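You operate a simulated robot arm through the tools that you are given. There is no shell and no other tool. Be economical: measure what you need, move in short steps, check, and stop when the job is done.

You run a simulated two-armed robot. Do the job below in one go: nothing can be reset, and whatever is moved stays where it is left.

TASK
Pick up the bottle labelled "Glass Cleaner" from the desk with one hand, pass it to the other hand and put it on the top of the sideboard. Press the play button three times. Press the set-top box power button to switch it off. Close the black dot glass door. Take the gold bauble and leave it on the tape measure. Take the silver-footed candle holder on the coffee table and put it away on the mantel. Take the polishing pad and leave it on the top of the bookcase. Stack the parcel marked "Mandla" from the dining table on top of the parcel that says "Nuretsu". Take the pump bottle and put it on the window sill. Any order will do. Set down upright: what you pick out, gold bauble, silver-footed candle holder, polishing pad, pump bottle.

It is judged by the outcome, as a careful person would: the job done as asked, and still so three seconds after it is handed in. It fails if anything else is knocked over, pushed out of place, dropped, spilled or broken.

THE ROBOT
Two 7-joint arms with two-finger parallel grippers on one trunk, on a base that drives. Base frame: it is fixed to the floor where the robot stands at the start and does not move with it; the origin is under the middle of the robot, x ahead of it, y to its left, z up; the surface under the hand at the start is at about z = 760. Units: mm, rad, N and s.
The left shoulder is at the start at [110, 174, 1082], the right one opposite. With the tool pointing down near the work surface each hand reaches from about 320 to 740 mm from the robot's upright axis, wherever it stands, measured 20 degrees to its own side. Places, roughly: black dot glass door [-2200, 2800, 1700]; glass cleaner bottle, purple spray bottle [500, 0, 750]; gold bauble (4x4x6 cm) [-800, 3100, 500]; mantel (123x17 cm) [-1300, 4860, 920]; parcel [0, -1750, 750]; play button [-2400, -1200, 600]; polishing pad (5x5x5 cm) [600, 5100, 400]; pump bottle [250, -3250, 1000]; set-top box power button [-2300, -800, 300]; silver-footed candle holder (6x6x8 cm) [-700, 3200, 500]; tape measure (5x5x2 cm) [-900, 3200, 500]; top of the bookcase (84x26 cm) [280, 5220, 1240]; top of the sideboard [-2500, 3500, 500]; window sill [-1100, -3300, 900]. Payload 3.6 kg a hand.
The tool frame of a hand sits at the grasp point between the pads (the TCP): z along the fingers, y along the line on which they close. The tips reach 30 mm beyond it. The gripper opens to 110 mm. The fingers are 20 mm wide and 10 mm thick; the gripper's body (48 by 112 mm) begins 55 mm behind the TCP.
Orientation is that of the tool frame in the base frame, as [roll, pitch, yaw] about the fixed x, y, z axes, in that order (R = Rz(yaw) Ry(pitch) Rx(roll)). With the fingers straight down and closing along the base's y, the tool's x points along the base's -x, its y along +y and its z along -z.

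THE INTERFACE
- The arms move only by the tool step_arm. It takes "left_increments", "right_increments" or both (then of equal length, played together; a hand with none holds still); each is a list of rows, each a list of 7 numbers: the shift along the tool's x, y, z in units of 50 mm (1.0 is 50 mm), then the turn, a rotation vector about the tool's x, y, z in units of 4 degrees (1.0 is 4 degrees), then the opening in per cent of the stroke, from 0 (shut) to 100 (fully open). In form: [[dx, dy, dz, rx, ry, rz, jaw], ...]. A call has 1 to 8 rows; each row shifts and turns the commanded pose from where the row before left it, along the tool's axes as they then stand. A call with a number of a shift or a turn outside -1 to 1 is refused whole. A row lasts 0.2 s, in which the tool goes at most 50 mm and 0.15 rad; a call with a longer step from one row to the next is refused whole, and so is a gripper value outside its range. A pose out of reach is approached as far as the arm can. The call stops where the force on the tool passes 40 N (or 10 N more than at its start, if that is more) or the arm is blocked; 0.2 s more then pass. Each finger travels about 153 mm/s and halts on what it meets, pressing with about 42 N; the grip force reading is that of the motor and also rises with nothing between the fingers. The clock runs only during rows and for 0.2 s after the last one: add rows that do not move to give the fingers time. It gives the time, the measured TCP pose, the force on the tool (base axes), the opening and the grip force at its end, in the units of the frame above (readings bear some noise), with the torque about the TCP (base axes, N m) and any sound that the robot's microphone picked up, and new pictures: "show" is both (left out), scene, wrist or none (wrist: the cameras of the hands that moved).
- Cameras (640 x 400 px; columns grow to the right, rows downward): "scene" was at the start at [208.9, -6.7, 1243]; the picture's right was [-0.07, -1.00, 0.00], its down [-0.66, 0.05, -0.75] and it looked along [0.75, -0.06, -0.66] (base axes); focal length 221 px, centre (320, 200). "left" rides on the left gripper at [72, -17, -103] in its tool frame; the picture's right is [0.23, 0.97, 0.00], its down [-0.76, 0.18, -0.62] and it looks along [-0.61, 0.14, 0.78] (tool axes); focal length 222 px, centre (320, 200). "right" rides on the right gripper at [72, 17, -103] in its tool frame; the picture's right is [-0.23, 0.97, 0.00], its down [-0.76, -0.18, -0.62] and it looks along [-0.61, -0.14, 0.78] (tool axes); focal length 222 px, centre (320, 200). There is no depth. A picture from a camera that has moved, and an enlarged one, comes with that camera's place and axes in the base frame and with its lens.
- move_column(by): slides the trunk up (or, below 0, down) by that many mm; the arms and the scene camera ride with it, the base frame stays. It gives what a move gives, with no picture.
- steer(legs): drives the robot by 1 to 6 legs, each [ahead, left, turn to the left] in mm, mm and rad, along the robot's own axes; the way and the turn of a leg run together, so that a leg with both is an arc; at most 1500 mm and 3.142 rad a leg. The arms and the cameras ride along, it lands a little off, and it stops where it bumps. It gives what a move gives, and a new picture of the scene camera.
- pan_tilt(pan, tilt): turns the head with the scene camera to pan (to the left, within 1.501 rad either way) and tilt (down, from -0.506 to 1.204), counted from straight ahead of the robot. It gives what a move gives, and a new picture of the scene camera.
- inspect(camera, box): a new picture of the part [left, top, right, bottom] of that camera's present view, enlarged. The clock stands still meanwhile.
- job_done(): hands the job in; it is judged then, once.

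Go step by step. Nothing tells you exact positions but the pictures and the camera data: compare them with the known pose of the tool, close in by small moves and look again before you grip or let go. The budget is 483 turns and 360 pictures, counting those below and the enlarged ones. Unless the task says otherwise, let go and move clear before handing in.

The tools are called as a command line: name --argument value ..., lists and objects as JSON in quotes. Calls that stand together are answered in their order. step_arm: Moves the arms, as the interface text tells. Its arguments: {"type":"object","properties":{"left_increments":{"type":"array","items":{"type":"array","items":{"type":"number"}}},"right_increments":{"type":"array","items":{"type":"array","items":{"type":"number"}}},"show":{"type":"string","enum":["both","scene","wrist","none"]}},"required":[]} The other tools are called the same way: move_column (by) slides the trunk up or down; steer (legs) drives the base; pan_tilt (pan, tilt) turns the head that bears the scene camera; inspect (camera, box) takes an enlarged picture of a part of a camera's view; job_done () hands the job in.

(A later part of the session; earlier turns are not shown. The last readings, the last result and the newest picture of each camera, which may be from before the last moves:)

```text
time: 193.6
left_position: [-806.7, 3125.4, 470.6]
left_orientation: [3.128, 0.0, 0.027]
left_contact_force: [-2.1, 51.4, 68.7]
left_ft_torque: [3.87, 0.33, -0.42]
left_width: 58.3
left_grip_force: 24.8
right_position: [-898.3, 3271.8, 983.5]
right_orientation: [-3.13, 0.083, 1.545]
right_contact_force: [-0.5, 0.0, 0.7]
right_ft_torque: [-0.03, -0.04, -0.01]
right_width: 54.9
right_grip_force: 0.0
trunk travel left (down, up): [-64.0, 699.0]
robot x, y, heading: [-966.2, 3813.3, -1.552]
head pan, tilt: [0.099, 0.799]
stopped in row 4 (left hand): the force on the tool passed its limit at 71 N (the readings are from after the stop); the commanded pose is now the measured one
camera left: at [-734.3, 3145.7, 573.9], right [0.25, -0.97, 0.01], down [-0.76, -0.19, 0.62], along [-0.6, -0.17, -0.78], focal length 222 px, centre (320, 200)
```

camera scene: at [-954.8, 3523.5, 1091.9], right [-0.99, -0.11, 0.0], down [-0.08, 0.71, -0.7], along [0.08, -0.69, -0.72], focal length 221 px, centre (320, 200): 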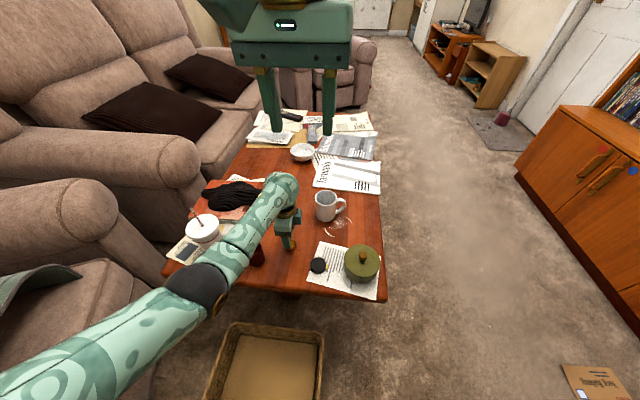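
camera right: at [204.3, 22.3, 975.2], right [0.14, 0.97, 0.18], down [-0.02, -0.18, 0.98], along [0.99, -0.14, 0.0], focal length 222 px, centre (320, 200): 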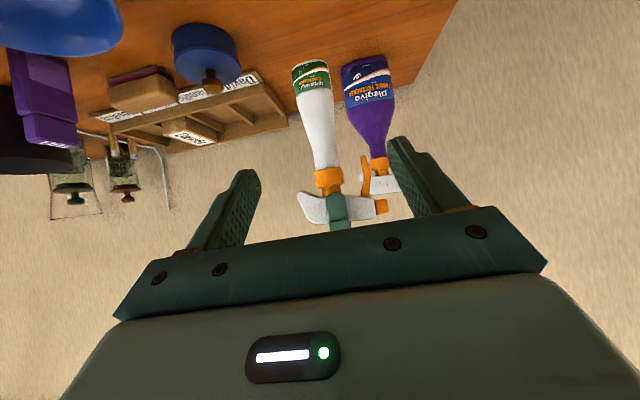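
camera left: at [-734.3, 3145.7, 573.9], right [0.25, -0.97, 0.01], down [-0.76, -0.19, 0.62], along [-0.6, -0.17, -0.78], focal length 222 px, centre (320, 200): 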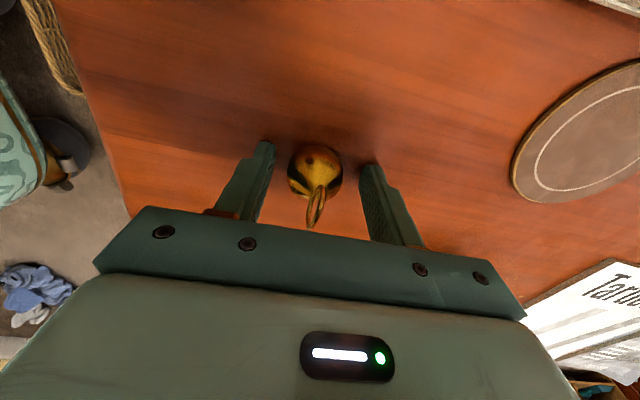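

The fingertips met the table (so its top is z≈440). I back up a little and close there.

step_arm --left_increments '[[0, 0, -0.2, 0, 0, 0, 54], [0.05, 0, 0, 0, 0, 0, 54]]' --show "wrist"

```text
time: 194.2
left_position: [-804.1, 3122.0, 470.7]
left_orientation: [3.131, 0.0, 0.034]
left_contact_force: [-5.9, 4.9, 10.0]
left_ft_torque: [0.59, 0.41, 0.26]
left_width: 62.0
left_grip_force: 1.2
right_position: [-898.9, 3263.5, 975.6]
right_orientation: [-3.129, 0.071, 1.543]
right_contact_force: [0.0, 0.4, 0.4]
right_ft_torque: [0.0, 0.01, -0.02]
right_width: 55.0
right_grip_force: 0.0
trunk travel left (down, up): [-64.0, 699.0]
robot x, y, heading: [-964.2, 3811.6, -1.56]
head pan, tilt: [0.099, 0.799]
camera left: at [-732.1, 3142.4, 573.8], right [0.26, -0.97, 0.01], down [-0.76, -0.2, 0.62], along [-0.6, -0.17, -0.78], focal length 222 px, centre (320, 200)
```

left: 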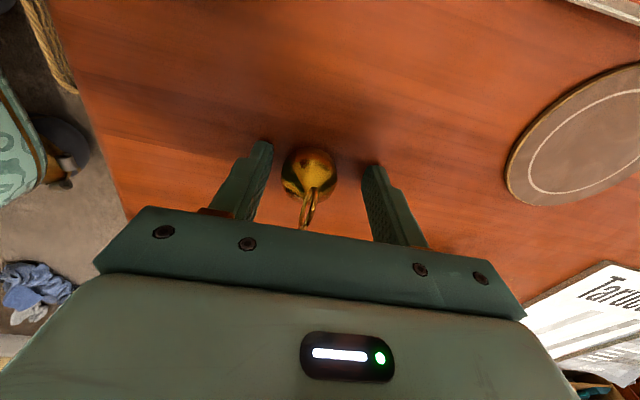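

Slight contact remains; up 5 mm more and close gently.

step_arm --left_increments '[[0.1, 0, -0.12, 0, 0, 0, 54], [0, 0, 0, 0, 0, 0, 45], [0, 0, 0, 0, 0, 0, 36], [0, 0, 0, 0, 0, 0, 25], [0, 0, 0, 0, 0, 0, 10], [0, 0, 0, 0, 0, 0, 10]]' --show "wrist"

```text
time: 195.6
left_position: [-797.0, 3120.7, 476.8]
left_orientation: [3.132, 0.0, 0.033]
left_contact_force: [0.1, 0.4, 0.0]
left_ft_torque: [-0.01, 0.01, -0.01]
left_width: 33.6
left_grip_force: 41.9
right_position: [-898.1, 3264.0, 976.4]
right_orientation: [-3.13, 0.074, 1.546]
right_contact_force: [0.1, 0.0, -0.4]
right_ft_torque: [0.0, -0.01, 0.01]
right_width: 55.0
right_grip_force: 0.0
trunk travel left (down, up): [-64.0, 699.0]
robot x, y, heading: [-961.8, 3812.2, -1.55]
head pan, tilt: [0.099, 0.799]
camera left: at [-725.3, 3141.6, 579.7], right [0.26, -0.97, 0.01], down [-0.76, -0.2, 0.62], along [-0.6, -0.17, -0.78], focal length 222 px, centre (320, 200)
```

left: 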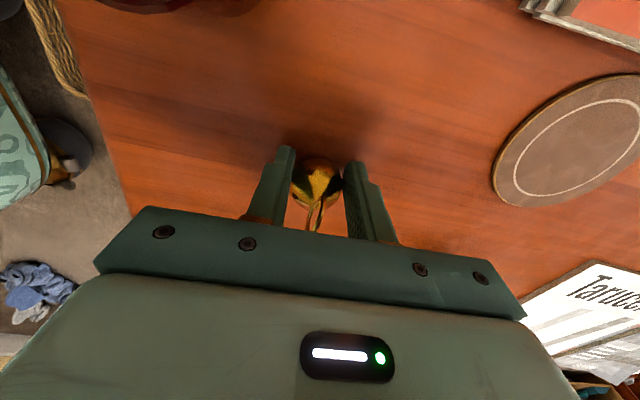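

Bauble gripped (its centre is ~8 mm west of the TCP). Lift and carry over the tape measure.

step_arm --left_increments '[[0, 0, -0.4, 0, 0, 0, 10], [0, 0, -0.8, 0, 0, 0, 10], [0, 0, -0.4, 0, 0, 0, 10], [-0.7, -0.45, 0, 0, 0, 0, 10], [-0.7, -0.45, 0, 0, 0, 0, 10], [-0.6, -0.45, 0, 0, 0, 0, 10]]' --show "both"

```text
time: 197.0
left_position: [-900.0, 3186.7, 557.7]
left_orientation: [3.129, 0.0, 0.033]
left_contact_force: [-0.4, 0.3, -1.3]
left_ft_torque: [0.01, -0.02, 0.0]
left_width: 33.6
left_grip_force: 41.3
right_position: [-898.4, 3263.3, 977.9]
right_orientation: [-3.129, 0.074, 1.547]
right_contact_force: [-0.2, 0.4, 0.0]
right_ft_torque: [0.0, -0.03, -0.01]
right_width: 55.0
right_grip_force: 0.1
trunk travel left (down, up): [-64.0, 699.0]
robot x, y, heading: [-962.3, 3816.4, -1.554]
head pan, tilt: [0.099, 0.799]
camera scene: at [-954.4, 3523.7, 1091.8], right [-0.99, -0.11, 0.0], down [-0.08, 0.71, -0.7], along [0.08, -0.69, -0.72], focal length 221 px, centre (320, 200)
camera left: at [-828.0, 3206.0, 660.4], right [0.26, -0.97, 0.01], down [-0.76, -0.2, 0.62], along [-0.6, -0.17, -0.78], focal length 222 px, centre (320, 200)
```

scene: 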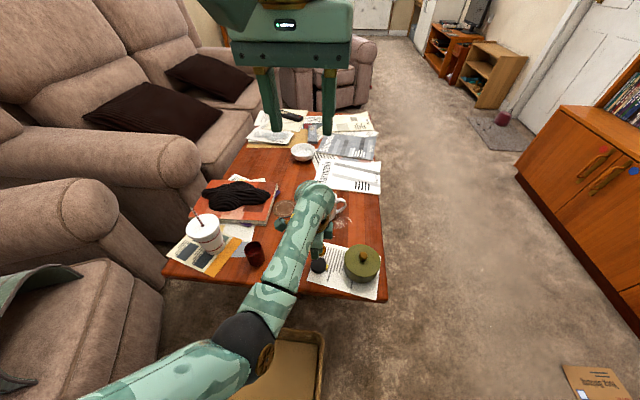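
left: 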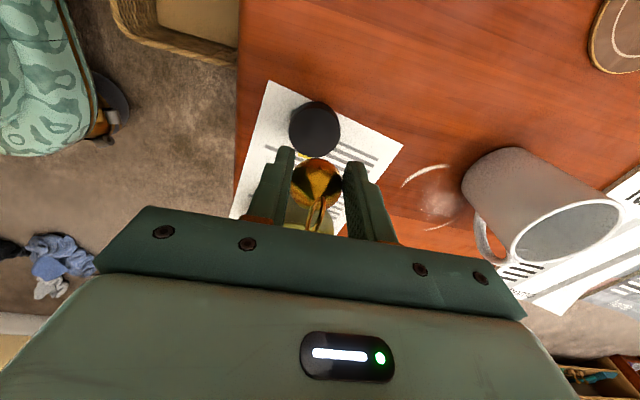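

Tape centre at (-905,3189). I fine-adjust and lower to just above it.

step_arm --left_increments '[[0.05, -0.04, 0.5, 0, 0, 0, 10], [0, 0, 0.4, 0, 0, 0, 10], [0, 0, 0.06, 0, 0, 0, 10]]' --show "both"

```text
time: 197.8
left_position: [-898.2, 3188.5, 507.5]
left_orientation: [3.132, -0.002, 0.033]
left_contact_force: [-0.3, 1.2, -0.6]
left_ft_torque: [0.0, -0.01, 0.03]
left_width: 33.8
left_grip_force: 42.5
right_position: [-897.7, 3263.7, 975.8]
right_orientation: [-3.13, 0.074, 1.545]
right_contact_force: [0.2, -0.2, -1.0]
right_ft_torque: [0.0, -0.01, -0.01]
right_width: 55.1
right_grip_force: 0.1
trunk travel left (down, up): [-64.0, 699.0]
robot x, y, heading: [-965.0, 3811.1, -1.56]
head pan, tilt: [0.099, 0.799]
camera scene: at [-954.4, 3523.6, 1091.8], right [-0.99, -0.11, 0.0], down [-0.08, 0.71, -0.7], along [0.08, -0.69, -0.72], focal length 221 px, centre (320, 200)
camera left: at [-826.0, 3208.2, 610.3], right [0.26, -0.97, 0.01], down [-0.76, -0.2, 0.62], along [-0.6, -0.17, -0.78], focal length 222 px, centre (320, 200)
```

scene: 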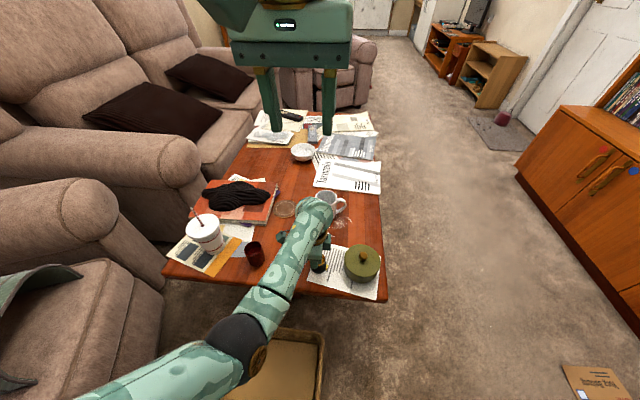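
left: 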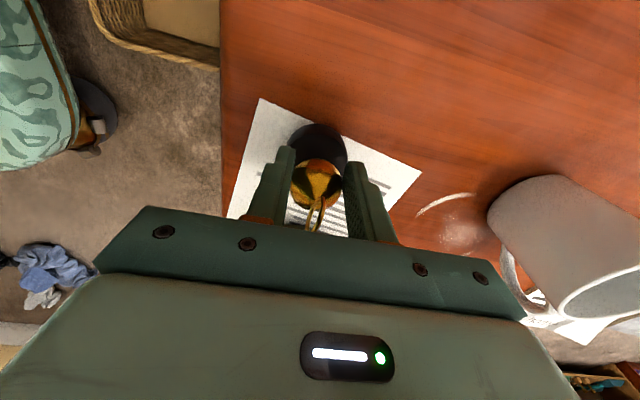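

Nearly centred. Nudge 4 mm east and lower to contact.

step_arm --left_increments '[[0.08, 0, 0.04, 0, 0, 0, 10], [0, 0, 0.05, 0, 0, 0, 10], [0, 0, 0.05, 0, 0, 0, 10]]' --show "none"

```text
time: 198.6
left_position: [-894.7, 3188.4, 501.0]
left_orientation: [3.13, -0.001, 0.035]
left_contact_force: [0.3, -0.1, -0.6]
left_ft_torque: [0.01, 0.04, 0.01]
left_width: 33.6
left_grip_force: 41.8
right_position: [-897.9, 3262.3, 975.9]
right_orientation: [-3.129, 0.072, 1.545]
right_contact_force: [0.3, -0.4, -0.2]
right_ft_torque: [-0.02, -0.02, 0.01]
right_width: 54.9
right_grip_force: 0.0
trunk travel left (down, up): [-64.0, 699.0]
robot x, y, heading: [-964.8, 3812.1, -1.556]
head pan, tilt: [0.099, 0.799]
```

step_arm --left_increments '[[0, 0, 0.05, 0, 0, 0, 10], [0, 0, 0.05, 0, 0, 0, 10], [0, 0, 0, 0, 0, 0, 10]]' --show "wrist"

```text
time: 199.4
left_position: [-894.5, 3188.2, 495.4]
left_orientation: [3.132, -0.001, 0.033]
left_contact_force: [0.5, 0.5, -0.9]
left_ft_torque: [-0.01, 0.01, 0.0]
left_width: 33.8
left_grip_force: 41.9
right_position: [-897.9, 3263.6, 976.4]
right_orientation: [-3.13, 0.073, 1.545]
right_contact_force: [0.5, 0.4, 0.4]
right_ft_torque: [-0.02, -0.01, 0.02]
right_width: 54.9
right_grip_force: 0.0
trunk travel left (down, up): [-64.0, 699.0]
robot x, y, heading: [-965.5, 3808.7, -1.552]
head pan, tilt: [0.099, 0.799]
camera left: at [-822.0, 3207.9, 599.4], right [0.26, -0.97, 0.01], down [-0.76, -0.2, 0.62], along [-0.6, -0.17, -0.78], focal length 222 px, centre (320, 200)
```

left: 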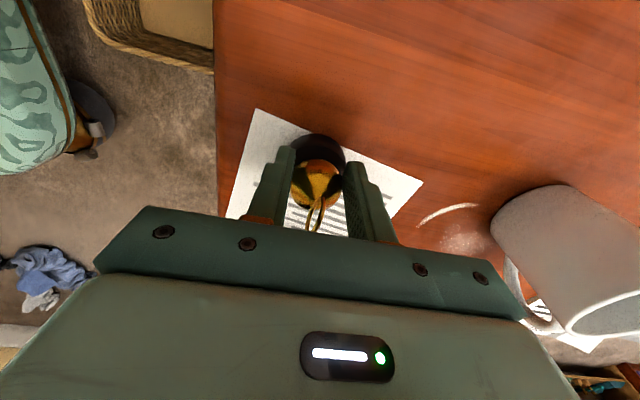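

step_arm --left_increments '[[0, 0, 0.05, 0, 0, 0, 10], [0, 0, 0.05, 0, 0, 0, 10], [0, 0, 0, 0, 0, 0, 10]]' --show "none"

```text
time: 200.2
left_position: [-894.2, 3188.7, 494.6]
left_orientation: [3.127, 0.001, 0.034]
left_contact_force: [1.2, 1.1, 21.8]
left_ft_torque: [0.11, 0.31, -0.03]
left_width: 33.9
left_grip_force: 41.8
right_position: [-898.4, 3265.7, 978.8]
right_orientation: [-3.129, 0.077, 1.544]
right_contact_force: [0.7, 0.2, -0.6]
right_ft_torque: [0.02, 0.01, 0.01]
right_width: 54.7
right_grip_force: 0.1
trunk travel left (down, up): [-64.0, 699.0]
robot x, y, heading: [-962.7, 3813.2, -1.556]
head pan, tilt: [0.099, 0.799]
```

Contact. Relieve slightly and open.

step_arm --left_increments '[[0, 0, -0.05, 0, 0, 0, 10], [0, 0, 0, 0, 0, 0, 34], [0, 0, 0, 0, 0, 0, 42], [0, 0, 0, 0, 0, 0, 55], [0, 0, 0, 0, 0, 0, 60]]' --show "wrist"

```text
time: 201.4
left_position: [-894.1, 3188.8, 493.1]
left_orientation: [3.134, -0.002, 0.034]
left_contact_force: [0.7, 0.2, 0.1]
left_ft_torque: [0.0, 0.0, -0.01]
left_width: 66.1
left_grip_force: 0.1
right_position: [-898.4, 3263.1, 977.0]
right_orientation: [-3.13, 0.073, 1.545]
right_contact_force: [0.4, 0.9, -0.8]
right_ft_torque: [-0.02, -0.02, -0.04]
right_width: 54.9
right_grip_force: 0.0
trunk travel left (down, up): [-64.0, 699.0]
robot x, y, heading: [-966.5, 3813.3, -1.557]
head pan, tilt: [0.099, 0.799]
camera left: at [-821.2, 3208.2, 596.9], right [0.26, -0.97, 0.01], down [-0.76, -0.2, 0.62], along [-0.6, -0.17, -0.78], focal length 222 px, centre (320, 200)
```

left: 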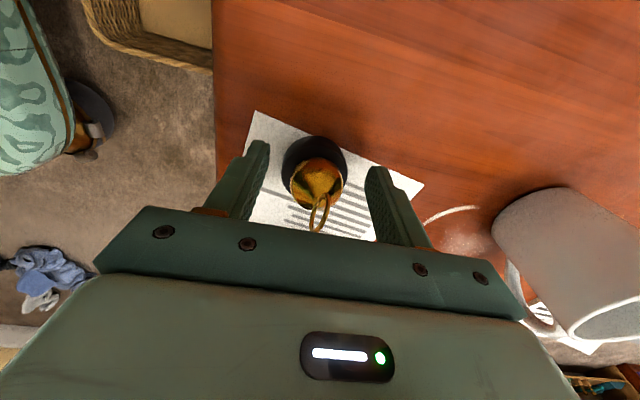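

Stands on the tape. Rise slowly and look.

step_arm --left_increments '[[0, 0, -0.3, 0, 0, 0, 60], [0, 0, -0.5, 0, 0, 0, 60], [0, 0, -0.8, 0, 0, 0, 60], [0, 0, -0.8, 0, 0, 0, 60]]' --show "both"

```text
time: 202.4
left_position: [-893.9, 3191.2, 614.1]
left_orientation: [3.131, 0.001, 0.03]
left_contact_force: [0.5, -0.3, 0.9]
left_ft_torque: [-0.02, 0.02, 0.01]
left_width: 66.1
left_grip_force: 0.0
right_position: [-897.3, 3263.6, 976.0]
right_orientation: [-3.129, 0.076, 1.545]
right_contact_force: [0.2, 1.1, -0.4]
right_ft_torque: [0.02, -0.02, 0.01]
right_width: 55.2
right_grip_force: 0.0
trunk travel left (down, up): [-64.0, 699.0]
robot x, y, heading: [-961.4, 3812.5, -1.554]
head pan, tilt: [0.099, 0.799]
camera scene: at [-954.4, 3523.8, 1091.9], right [-0.99, -0.11, 0.0], down [-0.08, 0.71, -0.7], along [0.08, -0.69, -0.72], focal length 221 px, centre (320, 200)
camera left: at [-821.7, 3210.0, 718.1], right [0.26, -0.97, 0.01], down [-0.76, -0.2, 0.62], along [-0.6, -0.17, -0.78], focal length 222 px, centre (320, 200)
```

scene: 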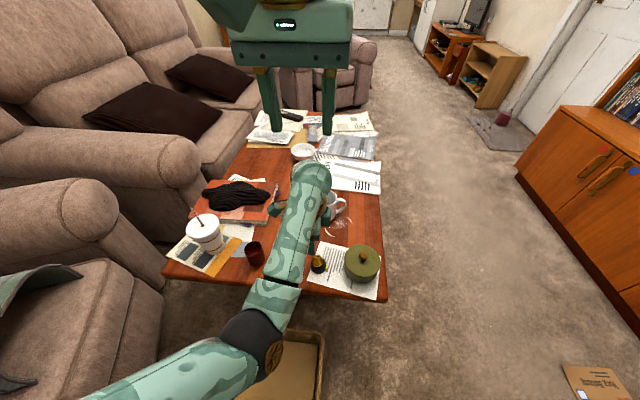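
left: 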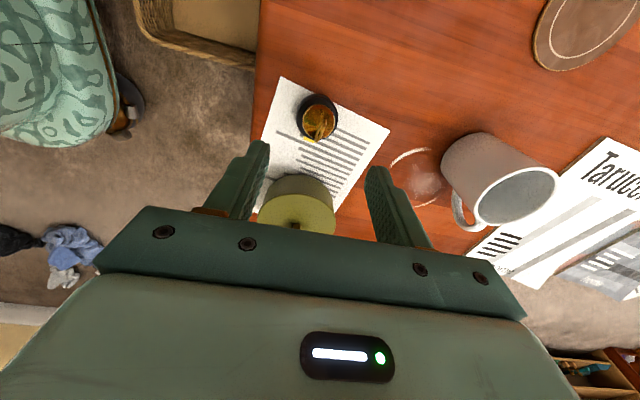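

The bauble sits on the tape. Next the candle holder, about (-711,3188); I move above it.

step_arm --left_increments '[[0.75, 0, -0.1, 0, 0, 0, 80], [0.75, 0, -0.1, 0, 0, 0, 80], [0.75, 0, 0, 0, 0, 0, 80], [0.75, 0, 0, 0, 0, 0, 80], [0.6, 0.15, 0, 0, 0, 0, 80]]' --show "both"

```text
time: 203.6
left_position: [-712.9, 3187.2, 624.2]
left_orientation: [3.132, 0.001, 0.032]
left_contact_force: [-0.5, 0.4, 0.0]
left_ft_torque: [0.0, 0.02, -0.02]
left_width: 88.0
left_grip_force: 0.1
right_position: [-898.2, 3262.6, 976.4]
right_orientation: [-3.13, 0.075, 1.546]
right_contact_force: [-0.6, 0.4, -0.9]
right_ft_torque: [0.01, -0.02, -0.02]
right_width: 55.0
right_grip_force: 0.1
trunk travel left (down, up): [-64.0, 699.0]
robot x, y, heading: [-966.2, 3814.6, -1.562]
head pan, tilt: [0.099, 0.799]
camera scene: at [-954.2, 3523.4, 1091.7], right [-0.99, -0.11, 0.0], down [-0.08, 0.71, -0.7], along [0.08, -0.69, -0.72], focal length 221 px, centre (320, 200)
camera left: at [-641.1, 3206.8, 727.9], right [0.26, -0.97, 0.01], down [-0.76, -0.2, 0.62], along [-0.6, -0.17, -0.78], focal length 222 px, centre (320, 200)
```

scene: 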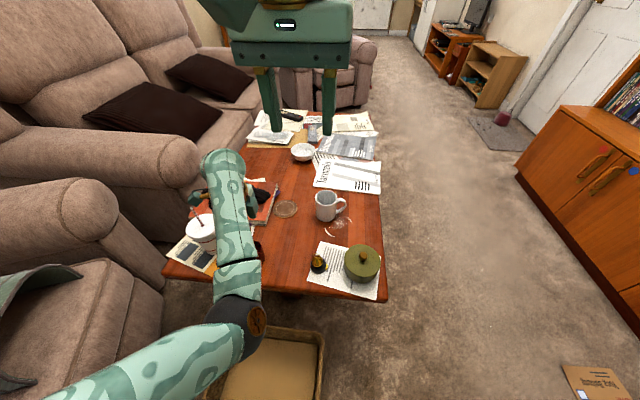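
left: 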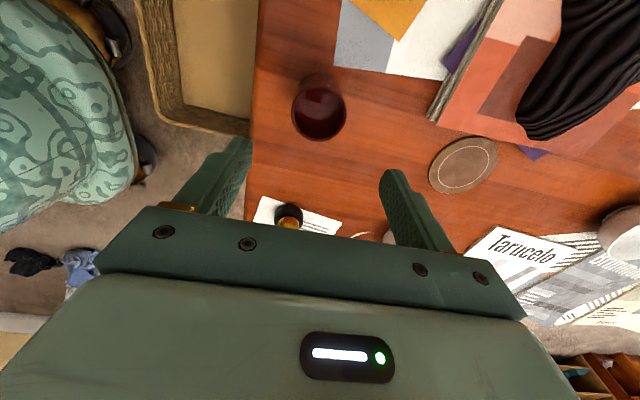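

Candle centre ≈(-704,3189). Descend around it.

step_arm --left_increments '[[0.18, 0, 0.7, 0, 0, 0, 80], [0, 0, 0.7, 0, 0, 0, 80], [0, 0, 0.7, 0, 0, 0, 80], [0, 0, 0.5, 0, 0, 0, 80]]' --show "both"

```text
time: 204.6
left_position: [-704.8, 3188.9, 494.6]
left_orientation: [3.13, -0.001, 0.032]
left_contact_force: [-0.2, 0.2, -0.1]
left_ft_torque: [-0.01, 0.0, 0.0]
left_width: 87.9
left_grip_force: 0.0
right_position: [-898.2, 3263.7, 975.2]
right_orientation: [-3.129, 0.074, 1.545]
right_contact_force: [0.1, 1.0, 0.0]
right_ft_torque: [0.03, -0.02, -0.01]
right_width: 55.2
right_grip_force: 0.0
trunk travel left (down, up): [-64.0, 699.0]
robot x, y, heading: [-964.0, 3812.6, -1.555]
head pan, tilt: [0.099, 0.799]
camera scene: at [-954.2, 3523.4, 1091.7], right [-0.99, -0.11, 0.0], down [-0.08, 0.71, -0.7], along [0.08, -0.69, -0.72], focal length 221 px, centre (320, 200)
camera left: at [-632.1, 3208.7, 597.3], right [0.26, -0.97, 0.01], down [-0.76, -0.2, 0.62], along [-0.6, -0.17, -0.78], focal length 222 px, centre (320, 200)
```

scene: 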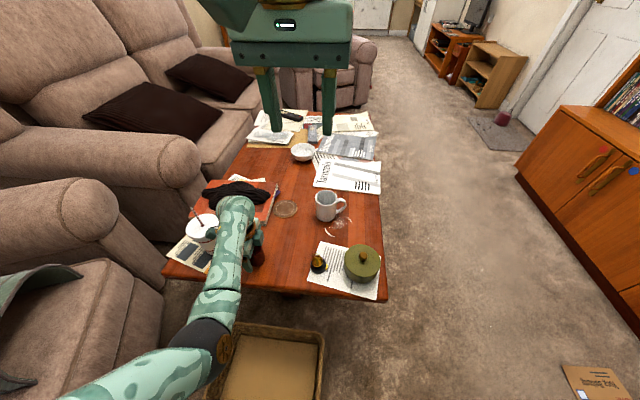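
left: 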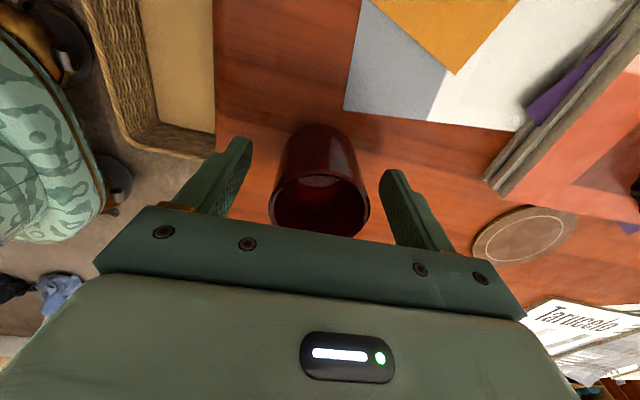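

I check for the silver foot before gripping.

inspect --camera "left" --box '[250, 100, 390, 190]'

inspect --camera "scene" --box '[160, 100, 390, 280]'

```text
4.44 times, centred on (320, 145) of left
camera zoom: at [-632.1, 3208.7, 597.3], right [0.26, -0.97, 0.01], down [-0.76, -0.2, 0.62], along [-0.6, -0.17, -0.78], focal length 987 px, centre (320, 444)
```

zoom: 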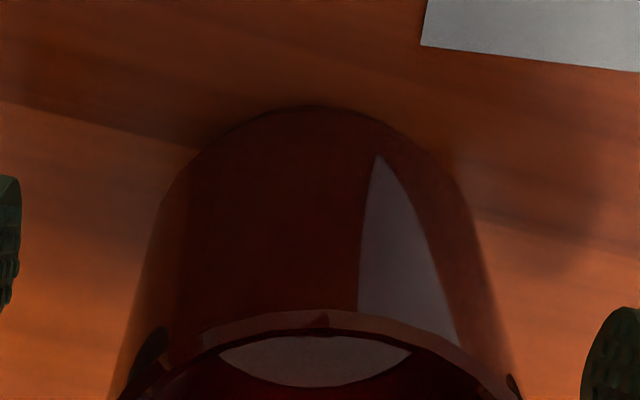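

```text
2.22 times, centred on (275, 190) of scene
camera zoom: at [-954.2, 3523.4, 1091.7], right [-0.99, -0.11, 0.0], down [-0.08, 0.71, -0.7], along [0.08, -0.69, -0.72], focal length 492 px, centre (420, 222)
```

zoom: 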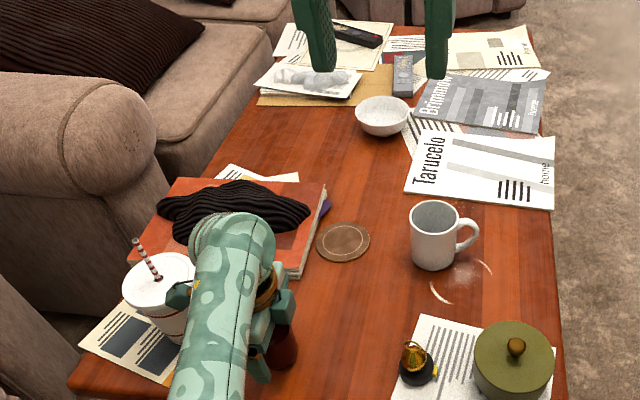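

Only this holder stands on the coffee table, at the given place. I centre by 6 mm, lower slightly and grip.

step_arm --left_increments '[[0.13, 0, 0.15, 0, 0, 0, 80], [0, 0, 0, 0, 0, 0, 65], [0, 0, 0, 0, 0, 0, 50], [0, 0, 0, 0, 0, 0, 38], [0, 0, 0, 0, 0, 0, 38], [0, 0, 0, 0, 0, 0, 38]]' --show "wrist"

```text
time: 206.0
left_position: [-697.2, 3188.7, 486.4]
left_orientation: [3.134, 0.0, 0.033]
left_contact_force: [0.4, -0.2, 0.8]
left_ft_torque: [-0.02, -0.04, 0.01]
left_width: 52.2
left_grip_force: 42.1
right_position: [-898.0, 3262.8, 975.9]
right_orientation: [-3.129, 0.073, 1.545]
right_contact_force: [-0.3, 0.2, -0.3]
right_ft_torque: [0.0, -0.04, -0.02]
right_width: 54.9
right_grip_force: 0.0
trunk travel left (down, up): [-64.0, 699.0]
robot x, y, heading: [-966.5, 3816.0, -1.553]
head pan, tilt: [0.099, 0.799]
camera left: at [-625.3, 3208.1, 589.7], right [0.26, -0.97, 0.01], down [-0.76, -0.2, 0.62], along [-0.6, -0.17, -0.78], focal length 222 px, centre (320, 200)
```

left: 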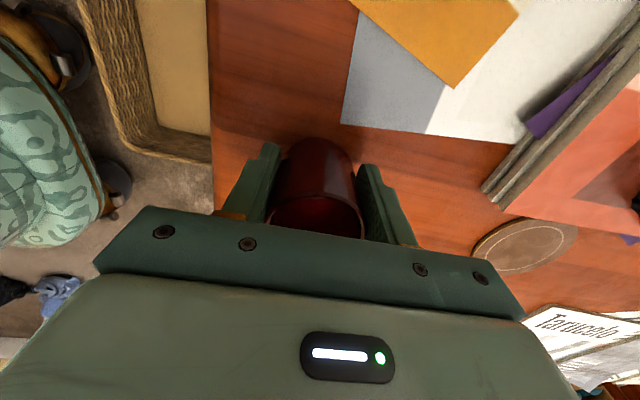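

Gripped at 52 mm. I lift straight up with the trunk.

step_arm --left_increments '[[0, 0, -0.3, 0, 0, 0, 30], [0, 0, -0.3, 0, 0, 0, 30]]' --show "none"

move_column --by 250

pan_tilt --pan 0.3 --tilt 0.8

```text
time: 206.6
left_position: [-698.9, 3187.7, 515.7]
left_orientation: [3.134, -0.001, 0.034]
left_contact_force: [0.4, 0.4, -1.3]
left_ft_torque: [0.0, -0.03, 0.03]
left_width: 52.2
left_grip_force: 42.3
right_position: [-897.4, 3262.9, 977.1]
right_orientation: [-3.131, 0.073, 1.546]
right_contact_force: [0.5, 0.9, 0.3]
right_ft_torque: [-0.01, 0.02, 0.06]
right_width: 55.0
right_grip_force: 0.0
trunk travel left (down, up): [-64.0, 699.0]
robot x, y, heading: [-960.8, 3812.0, -1.557]
head pan, tilt: [0.099, 0.799]
```

```text
time: 209.2
left_position: [-698.1, 3187.3, 773.9]
left_orientation: [3.116, -0.002, 0.035]
left_contact_force: [-0.6, -0.5, -1.5]
left_ft_torque: [0.02, 0.01, -0.04]
left_width: 52.3
left_grip_force: 41.8
right_position: [-898.2, 3271.6, 1237.6]
right_orientation: [-3.129, 0.097, 1.544]
right_contact_force: [0.9, 0.5, 0.6]
right_ft_torque: [0.03, 0.0, 0.03]
right_width: 55.1
right_grip_force: 0.0
trunk travel left (down, up): [-314.0, 449.0]
robot x, y, heading: [-964.2, 3814.3, -1.557]
head pan, tilt: [0.099, 0.799]
```

```text
time: 209.9
left_position: [-697.7, 3188.2, 776.0]
left_orientation: [3.117, 0.001, 0.034]
left_contact_force: [0.0, -0.7, -1.9]
left_ft_torque: [0.0, -0.01, -0.05]
left_width: 52.3
left_grip_force: 42.2
right_position: [-898.8, 3272.7, 1237.1]
right_orientation: [-3.132, 0.097, 1.543]
right_contact_force: [-0.3, -0.2, -1.0]
right_ft_torque: [0.02, 0.01, 0.0]
right_width: 55.1
right_grip_force: 0.2
trunk travel left (down, up): [-314.0, 449.0]
robot x, y, heading: [-964.0, 3808.9, -1.559]
head pan, tilt: [0.3, 0.799]
camera scene: at [-940.4, 3662.0, 1354.2], right [-0.95, -0.31, 0.0], down [-0.22, 0.68, -0.7], along [0.22, -0.66, -0.72], focal length 221 px, centre (320, 200)
```

scene: 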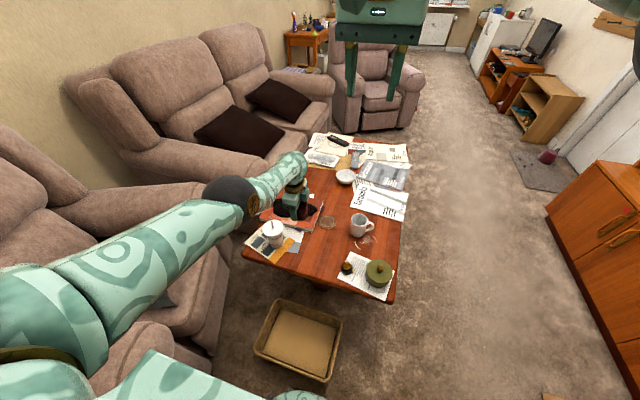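

Holding the candle holder. I turn clockwise to face the mantel, and look at it.

steer --legs '[[0, 0, -1.57], [0, 0, -1.585], [150, 150, 0]]'

move_column --by 150

pan_tilt --pan 0.2 --tilt 0.75

```text
time: 219.2
left_position: [-1399.2, 4574.5, 773.3]
left_orientation: [3.118, -0.001, -3.086]
left_contact_force: [0.5, 0.0, -1.5]
left_ft_torque: [-0.03, 0.0, 0.01]
left_width: 52.3
left_grip_force: 41.8
right_position: [-1198.0, 4494.0, 1236.3]
right_orientation: [-3.128, 0.097, -1.576]
right_contact_force: [0.3, 0.0, 0.3]
right_ft_torque: [0.04, 0.0, 0.0]
right_width: 54.9
right_grip_force: 0.2
trunk travel left (down, up): [-314.0, 449.0]
robot x, y, heading: [-1120.3, 3954.1, 1.609]
head pan, tilt: [0.3, 0.799]
camera scene: at [-1152.1, 4104.5, 1354.1], right [0.94, 0.33, 0.0], down [0.24, -0.68, -0.7], along [-0.23, 0.66, -0.72], focal length 221 px, centre (320, 200)
```

scene: 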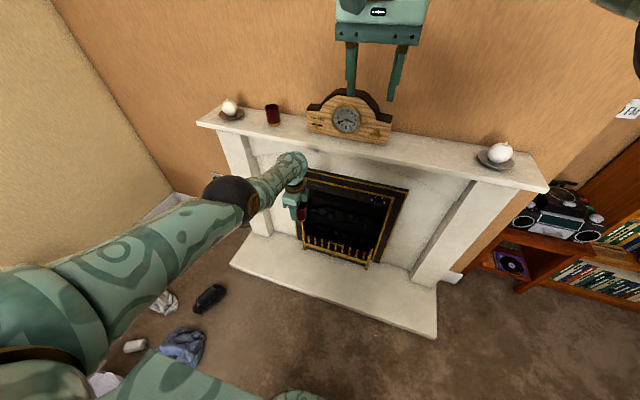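

```text
time: 220.9
left_position: [-1399.7, 4576.8, 977.7]
left_orientation: [3.024, -0.001, -3.084]
left_contact_force: [-0.1, 0.0, -0.5]
left_ft_torque: [-0.04, 0.0, -0.01]
left_width: 52.5
left_grip_force: 41.9
right_position: [-1195.7, 4457.3, 1428.9]
right_orientation: [-3.136, 0.186, -1.578]
right_contact_force: [-1.0, 0.3, 0.8]
right_ft_torque: [0.01, 0.0, 0.0]
right_width: 55.0
right_grip_force: 0.1
trunk travel left (down, up): [-464.0, 299.0]
robot x, y, heading: [-1121.0, 3951.6, 1.607]
head pan, tilt: [0.3, 0.799]
```

```text
time: 221.6
left_position: [-1399.4, 4575.0, 978.9]
left_orientation: [3.025, 0.0, -3.086]
left_contact_force: [-0.1, 0.2, -1.4]
left_ft_torque: [-0.01, 0.05, 0.03]
left_width: 52.3
left_grip_force: 42.5
right_position: [-1194.8, 4456.3, 1429.8]
right_orientation: [-3.138, 0.186, -1.577]
right_contact_force: [0.2, -0.8, -0.1]
right_ft_torque: [0.0, -0.02, 0.0]
right_width: 55.1
right_grip_force: 0.0
trunk travel left (down, up): [-464.0, 299.0]
robot x, y, heading: [-1120.4, 3954.6, 1.61]
head pan, tilt: [0.201, 0.75]
camera scene: at [-1142.4, 4064.5, 1509.8], right [0.97, 0.24, 0.0], down [0.16, -0.66, -0.73], along [-0.17, 0.71, -0.68], focal length 221 px, centre (320, 200)
```

scene: 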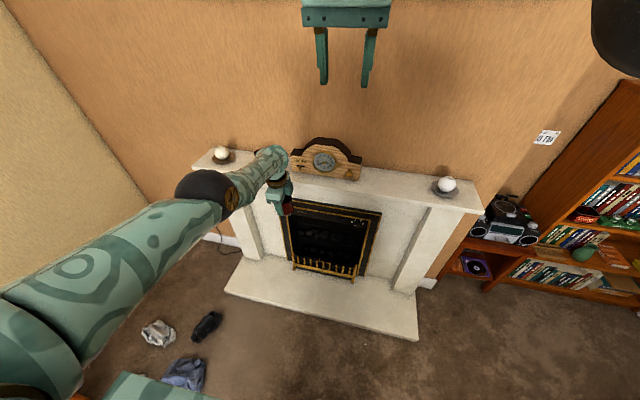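

A matching red holder already stands at the left; there's a free stretch of mantel right of the clock, about (-1000,4860). I raise the trunk, then move in front of it.

move_column --by 120

steer --legs '[[0, -270, -0.03], [190, 0, 0]]'

pan_tilt --pan 0.1 --tilt 1.0

```text
time: 223.1
left_position: [-1400.1, 4573.9, 1115.9]
left_orientation: [2.997, 0.0, -3.086]
left_contact_force: [0.1, -0.8, -1.8]
left_ft_torque: [0.0, 0.03, 0.01]
left_width: 52.4
left_grip_force: 41.4
right_position: [-1194.3, 4445.7, 1558.2]
right_orientation: [-3.139, 0.213, -1.579]
right_contact_force: [0.2, 0.5, 0.1]
right_ft_torque: [0.02, -0.02, 0.02]
right_width: 55.1
right_grip_force: 0.0
trunk travel left (down, up): [-584.0, 179.0]
robot x, y, heading: [-1120.2, 3954.7, 1.607]
head pan, tilt: [0.201, 0.75]
```

```text
time: 226.2
left_position: [-1111.8, 4780.5, 1116.7]
left_orientation: [2.997, 0.0, -3.109]
left_contact_force: [-0.4, -1.0, -0.6]
left_ft_torque: [-0.02, 0.01, 0.0]
left_width: 52.7
left_grip_force: 42.4
right_position: [-910.3, 4646.1, 1559.7]
right_orientation: [-3.139, 0.212, -1.605]
right_contact_force: [-0.5, -0.3, 0.5]
right_ft_torque: [-0.02, 0.03, 0.02]
right_width: 55.0
right_grip_force: 0.0
trunk travel left (down, up): [-584.0, 179.0]
robot x, y, heading: [-846.5, 4150.3, 1.577]
head pan, tilt: [0.201, 0.75]
camera scene: at [-867.4, 4248.6, 1630.5], right [0.98, 0.21, 0.0], down [0.14, -0.67, -0.73], along [-0.15, 0.71, -0.68], focal length 221 px, centre (320, 200)
```

scene: 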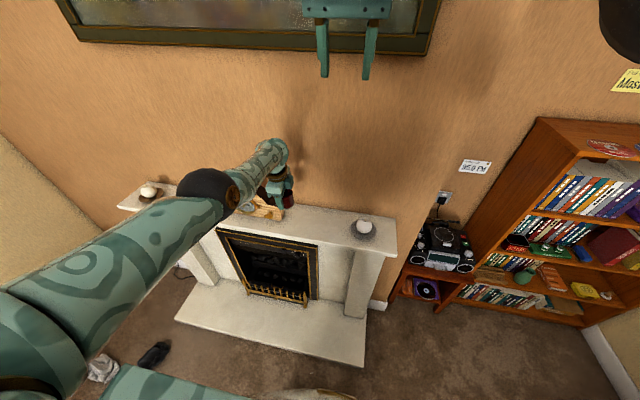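

```text
time: 227.0
left_position: [-1112.5, 4782.3, 1116.1]
left_orientation: [3.0, -0.001, -3.112]
left_contact_force: [0.5, 0.2, -1.1]
left_ft_torque: [0.0, 0.01, -0.01]
left_width: 52.0
left_grip_force: 41.9
right_position: [-909.8, 4647.6, 1560.0]
right_orientation: [-3.14, 0.213, -1.605]
right_contact_force: [-1.0, 0.2, 0.0]
right_ft_torque: [0.01, 0.01, 0.0]
right_width: 55.0
right_grip_force: 0.0
trunk travel left (down, up): [-584.0, 179.0]
robot x, y, heading: [-846.0, 4155.3, 1.581]
head pan, tilt: [0.099, 1.0]
camera scene: at [-857.7, 4238.5, 1611.3], right [0.99, 0.11, 0.0], down [0.09, -0.84, -0.54], along [-0.06, 0.54, -0.84], focal length 221 px, centre (320, 200)
```

scene: 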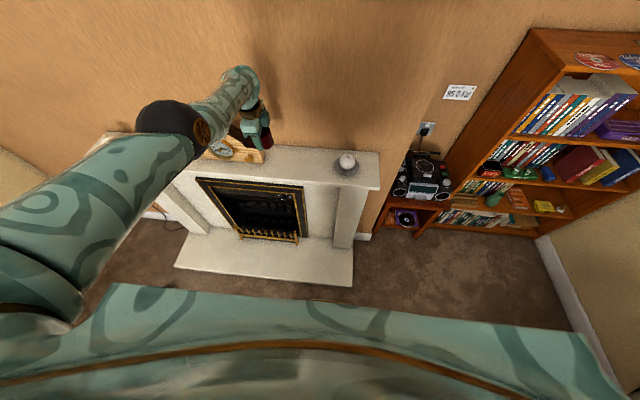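

I level the hand, raise it relative to the trunk, lower the trunk by 150 and close in 80 mm.

step_arm --left_increments '[[0, 0, -0.4, 0.68, 0, 0, 30], [0, 0, -0.4, 0.68, 0, 0, 30], [0, 0, -0.4, 0.67, 0, 0, 30], [-0.3, 0, -0.4, 0, 0, 0, 30], [-0.3, 0, -0.4, 0, 0, 0, 30], [-0.3, 0, 0, 0, 0, 0, 30]]' --show "none"

move_column --by -150

steer --legs '[[70, 0, 0]]'

step_arm --left_increments '[[0, 0, 0, 0, 0, 0, 30]]' --show "wrist"

```text
time: 228.4
left_position: [-1072.7, 4774.1, 1218.3]
left_orientation: [3.139, -0.001, -3.11]
left_contact_force: [0.8, 0.8, -1.2]
left_ft_torque: [-0.01, 0.01, 0.0]
left_width: 52.0
left_grip_force: 41.7
left hand out of reach, approached as far as the arm can: row 2, 3, 5
right_position: [-909.0, 4646.2, 1560.5]
right_orientation: [3.141, 0.212, -1.606]
right_contact_force: [-0.8, -0.5, 0.6]
right_ft_torque: [-0.01, -0.01, 0.01]
right_width: 54.8
right_grip_force: 0.1
trunk travel left (down, up): [-584.0, 179.0]
robot x, y, heading: [-849.2, 4152.9, 1.584]
head pan, tilt: [0.099, 1.0]
```

```text
time: 230.1
left_position: [-1072.1, 4778.4, 1044.7]
left_orientation: [-3.106, 0.0, -3.111]
left_contact_force: [-0.6, 0.0, -1.5]
left_ft_torque: [0.05, 0.07, 0.0]
left_width: 52.4
left_grip_force: 42.2
right_position: [-908.7, 4645.3, 1410.5]
right_orientation: [-3.139, 0.215, -1.605]
right_contact_force: [-0.1, -1.2, -1.2]
right_ft_torque: [0.03, 0.0, -0.01]
right_width: 55.0
right_grip_force: 0.0
trunk travel left (down, up): [-434.0, 329.0]
robot x, y, heading: [-848.8, 4151.9, 1.582]
head pan, tilt: [0.099, 1.0]
```

```text
time: 231.1
left_position: [-1074.1, 4847.4, 1045.0]
left_orientation: [-3.108, -0.001, -3.11]
left_contact_force: [-0.2, -0.1, -1.1]
left_ft_torque: [0.0, -0.01, -0.02]
left_width: 52.3
left_grip_force: 42.6
right_position: [-911.1, 4714.3, 1410.0]
right_orientation: [-3.14, 0.212, -1.605]
right_contact_force: [0.1, 1.0, 0.3]
right_ft_torque: [-0.03, 0.01, -0.01]
right_width: 55.0
right_grip_force: 0.1
trunk travel left (down, up): [-434.0, 329.0]
robot x, y, heading: [-845.2, 4222.6, 1.581]
head pan, tilt: [0.099, 1.0]
camera scene: at [-858.5, 4326.7, 1460.7], right [0.99, 0.11, 0.0], down [0.09, -0.84, -0.54], along [-0.06, 0.54, -0.84], focal length 221 px, centre (320, 200)
```

scene: 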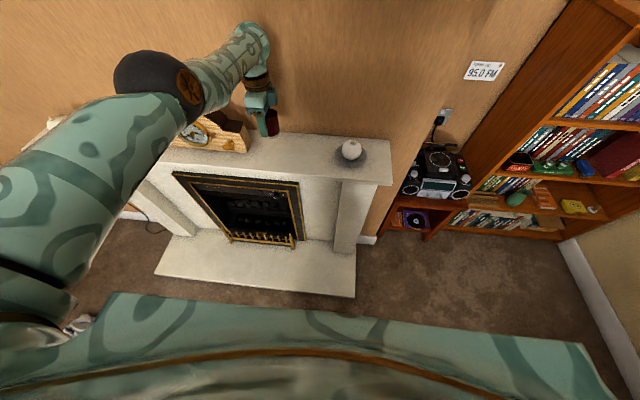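

```text
time: 231.5
left_position: [-1074.8, 4845.2, 1046.2]
left_orientation: [-3.107, -0.002, -3.109]
left_contact_force: [-0.3, -0.1, 0.1]
left_ft_torque: [0.03, 0.01, 0.01]
left_width: 52.2
left_grip_force: 41.4
right_position: [-910.5, 4711.7, 1411.3]
right_orientation: [-3.138, 0.216, -1.604]
right_contact_force: [-0.5, -1.5, 0.4]
right_ft_torque: [0.04, -0.01, 0.0]
right_width: 55.1
right_grip_force: 0.0
trunk travel left (down, up): [-434.0, 329.0]
robot x, y, heading: [-846.1, 4224.6, 1.58]
head pan, tilt: [0.099, 1.0]
camera left: at [-1145.5, 4829.4, 1149.9], right [-0.26, 0.97, -0.03], down [0.76, 0.22, 0.62], along [0.6, 0.13, -0.79], focal length 222 px, centre (320, 200)
```

left: 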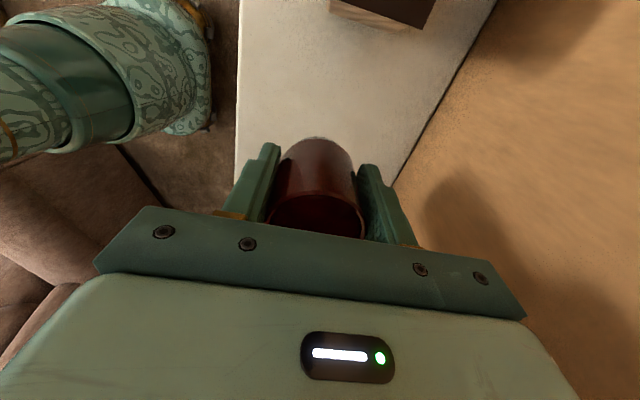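

Over the mantel. I shift 65 mm right, level, and lower part-way.

step_arm --left_increments '[[-0.65, 0.05, 0, -0.5, 0, 0, 30], [-0.65, 0.05, 0, 0, 0, 0, 30], [0, 0, 0.5, 0, 0, 0, 30], [0, 0, 0.5, 0, 0, 0, 30]]' --show "both"

```text
time: 232.5
left_position: [-1019.0, 4842.3, 996.1]
left_orientation: [-3.14, 0.0, -3.111]
left_contact_force: [0.0, 0.4, -1.3]
left_ft_torque: [0.01, 0.02, 0.0]
left_width: 52.5
left_grip_force: 41.8
left hand out of reach, approached as far as the arm can: row 2, 3, 4
right_position: [-910.4, 4715.4, 1410.0]
right_orientation: [-3.139, 0.215, -1.604]
right_contact_force: [0.4, 0.1, 0.7]
right_ft_torque: [0.0, -0.02, -0.02]
right_width: 55.0
right_grip_force: 0.0
trunk travel left (down, up): [-434.0, 329.0]
robot x, y, heading: [-846.9, 4223.0, 1.578]
head pan, tilt: [0.099, 1.0]
camera scene: at [-858.5, 4327.5, 1460.6], right [0.99, 0.11, 0.0], down [0.09, -0.84, -0.54], along [-0.06, 0.54, -0.84], focal length 221 px, centre (320, 200)
camera left: at [-1091.8, 4823.4, 1099.3], right [-0.26, 0.97, 0.0], down [0.76, 0.2, 0.62], along [0.6, 0.16, -0.78], focal length 222 px, centre (320, 200)
```

scene: 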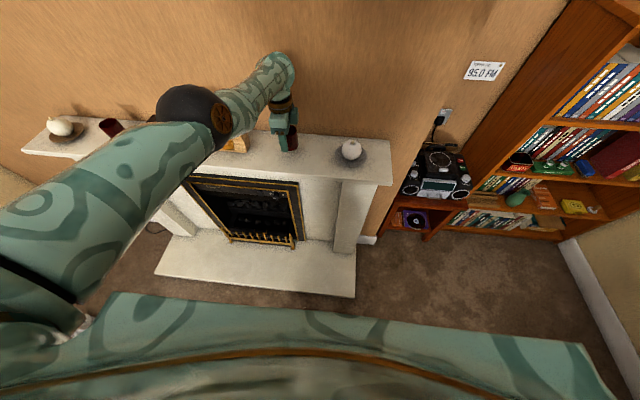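
left: 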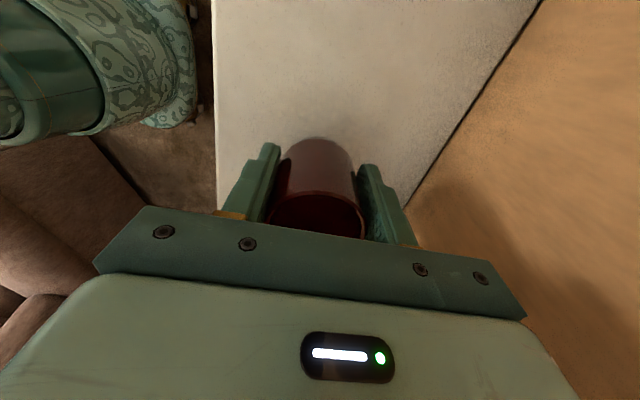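

At the arm's reach limit, so I lower the rest with the trunk in small amounts.

move_column --by -18

step_arm --left_increments '[[0, 0, 0, 0, 0, 0, 30]]' --show "wrist"

```text
time: 233.2
left_position: [-1022.0, 4843.9, 978.2]
left_orientation: [-3.139, -0.002, -3.11]
left_contact_force: [0.0, -0.1, -1.8]
left_ft_torque: [0.0, 0.02, 0.0]
left_width: 52.3
left_grip_force: 41.8
right_position: [-911.6, 4715.2, 1391.9]
right_orientation: [-3.14, 0.214, -1.605]
right_contact_force: [0.3, 0.2, -0.3]
right_ft_torque: [-0.03, -0.01, 0.03]
right_width: 55.2
right_grip_force: 0.0
trunk travel left (down, up): [-416.0, 347.0]
robot x, y, heading: [-850.4, 4220.3, 1.582]
head pan, tilt: [0.099, 1.0]
```

```text
time: 233.6
left_position: [-1020.6, 4844.9, 977.3]
left_orientation: [-3.137, -0.003, -3.111]
left_contact_force: [0.4, -0.8, -1.0]
left_ft_torque: [0.0, 0.0, -0.03]
left_width: 52.1
left_grip_force: 42.4
right_position: [-911.9, 4716.3, 1391.7]
right_orientation: [-3.139, 0.214, -1.604]
right_contact_force: [0.5, 0.5, 1.1]
right_ft_torque: [0.03, 0.0, 0.01]
right_width: 55.1
right_grip_force: 0.0
trunk travel left (down, up): [-416.0, 347.0]
robot x, y, heading: [-851.1, 4221.2, 1.585]
head pan, tilt: [0.099, 1.0]
camera left: at [-1092.0, 4825.7, 1080.8], right [-0.26, 0.97, 0.0], down [0.76, 0.2, 0.62], along [0.6, 0.16, -0.78], focal length 222 px, centre (320, 200)
```

left: 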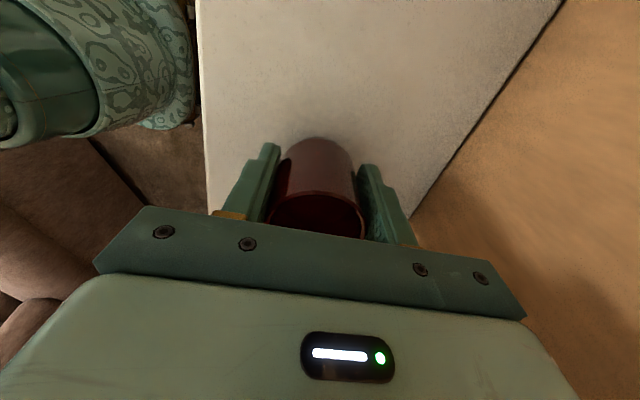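

Try small arm steps down to contact now.

step_arm --left_increments '[[0, 0, 0.06, 0, 0, 0, 30], [0, 0, 0.06, 0, 0, 0, 30], [0, 0, 0.06, 0, 0, 0, 30], [0, 0, 0.06, 0, 0, 0, 30], [0, 0, 0, 0, 0, 0, 30]]' --show "none"

```text
time: 234.8
left_position: [-1021.5, 4843.4, 970.6]
left_orientation: [3.134, -0.004, -3.106]
left_contact_force: [0.0, 7.8, 38.2]
left_ft_torque: [-0.04, -0.41, 0.09]
left_width: 52.2
left_grip_force: 42.5
right_position: [-909.6, 4711.8, 1393.7]
right_orientation: [-3.14, 0.217, -1.604]
right_contact_force: [0.8, 0.2, 0.5]
right_ft_torque: [-0.04, -0.01, 0.0]
right_width: 54.9
right_grip_force: 0.2
trunk travel left (down, up): [-416.0, 347.0]
robot x, y, heading: [-844.4, 4221.9, 1.58]
head pan, tilt: [0.099, 1.0]
```

Firm contact on the mantel. Ease off and open.

step_arm --left_increments '[[0, 0, -0.08, 0, 0, 0, 30], [0, 0, 0, 0, 0, 0, 30], [0, 0, 0, 0, 0, 0, 55], [0, 0, 0, 0, 0, 0, 65], [0, 0, 0, 0, 0, 0, 75]]' --show "wrist"

```text
time: 236.0
left_position: [-1021.6, 4843.7, 969.1]
left_orientation: [-3.137, -0.002, -3.111]
left_contact_force: [0.3, 0.1, 0.5]
left_ft_torque: [0.03, -0.01, 0.06]
left_width: 82.5
left_grip_force: 0.2
right_position: [-911.3, 4716.5, 1391.4]
right_orientation: [-3.14, 0.212, -1.606]
right_contact_force: [0.9, 0.5, -0.2]
right_ft_torque: [-0.01, -0.03, -0.01]
right_width: 55.0
right_grip_force: 0.1
trunk travel left (down, up): [-416.0, 347.0]
robot x, y, heading: [-848.1, 4223.8, 1.585]
head pan, tilt: [0.099, 1.0]
camera left: at [-1092.6, 4825.3, 1072.2], right [-0.26, 0.97, 0.0], down [0.76, 0.21, 0.62], along [0.6, 0.16, -0.78], focal length 222 px, centre (320, 200)
```

left: 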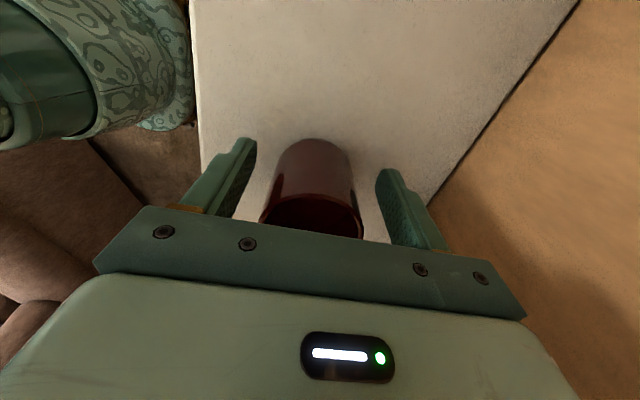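

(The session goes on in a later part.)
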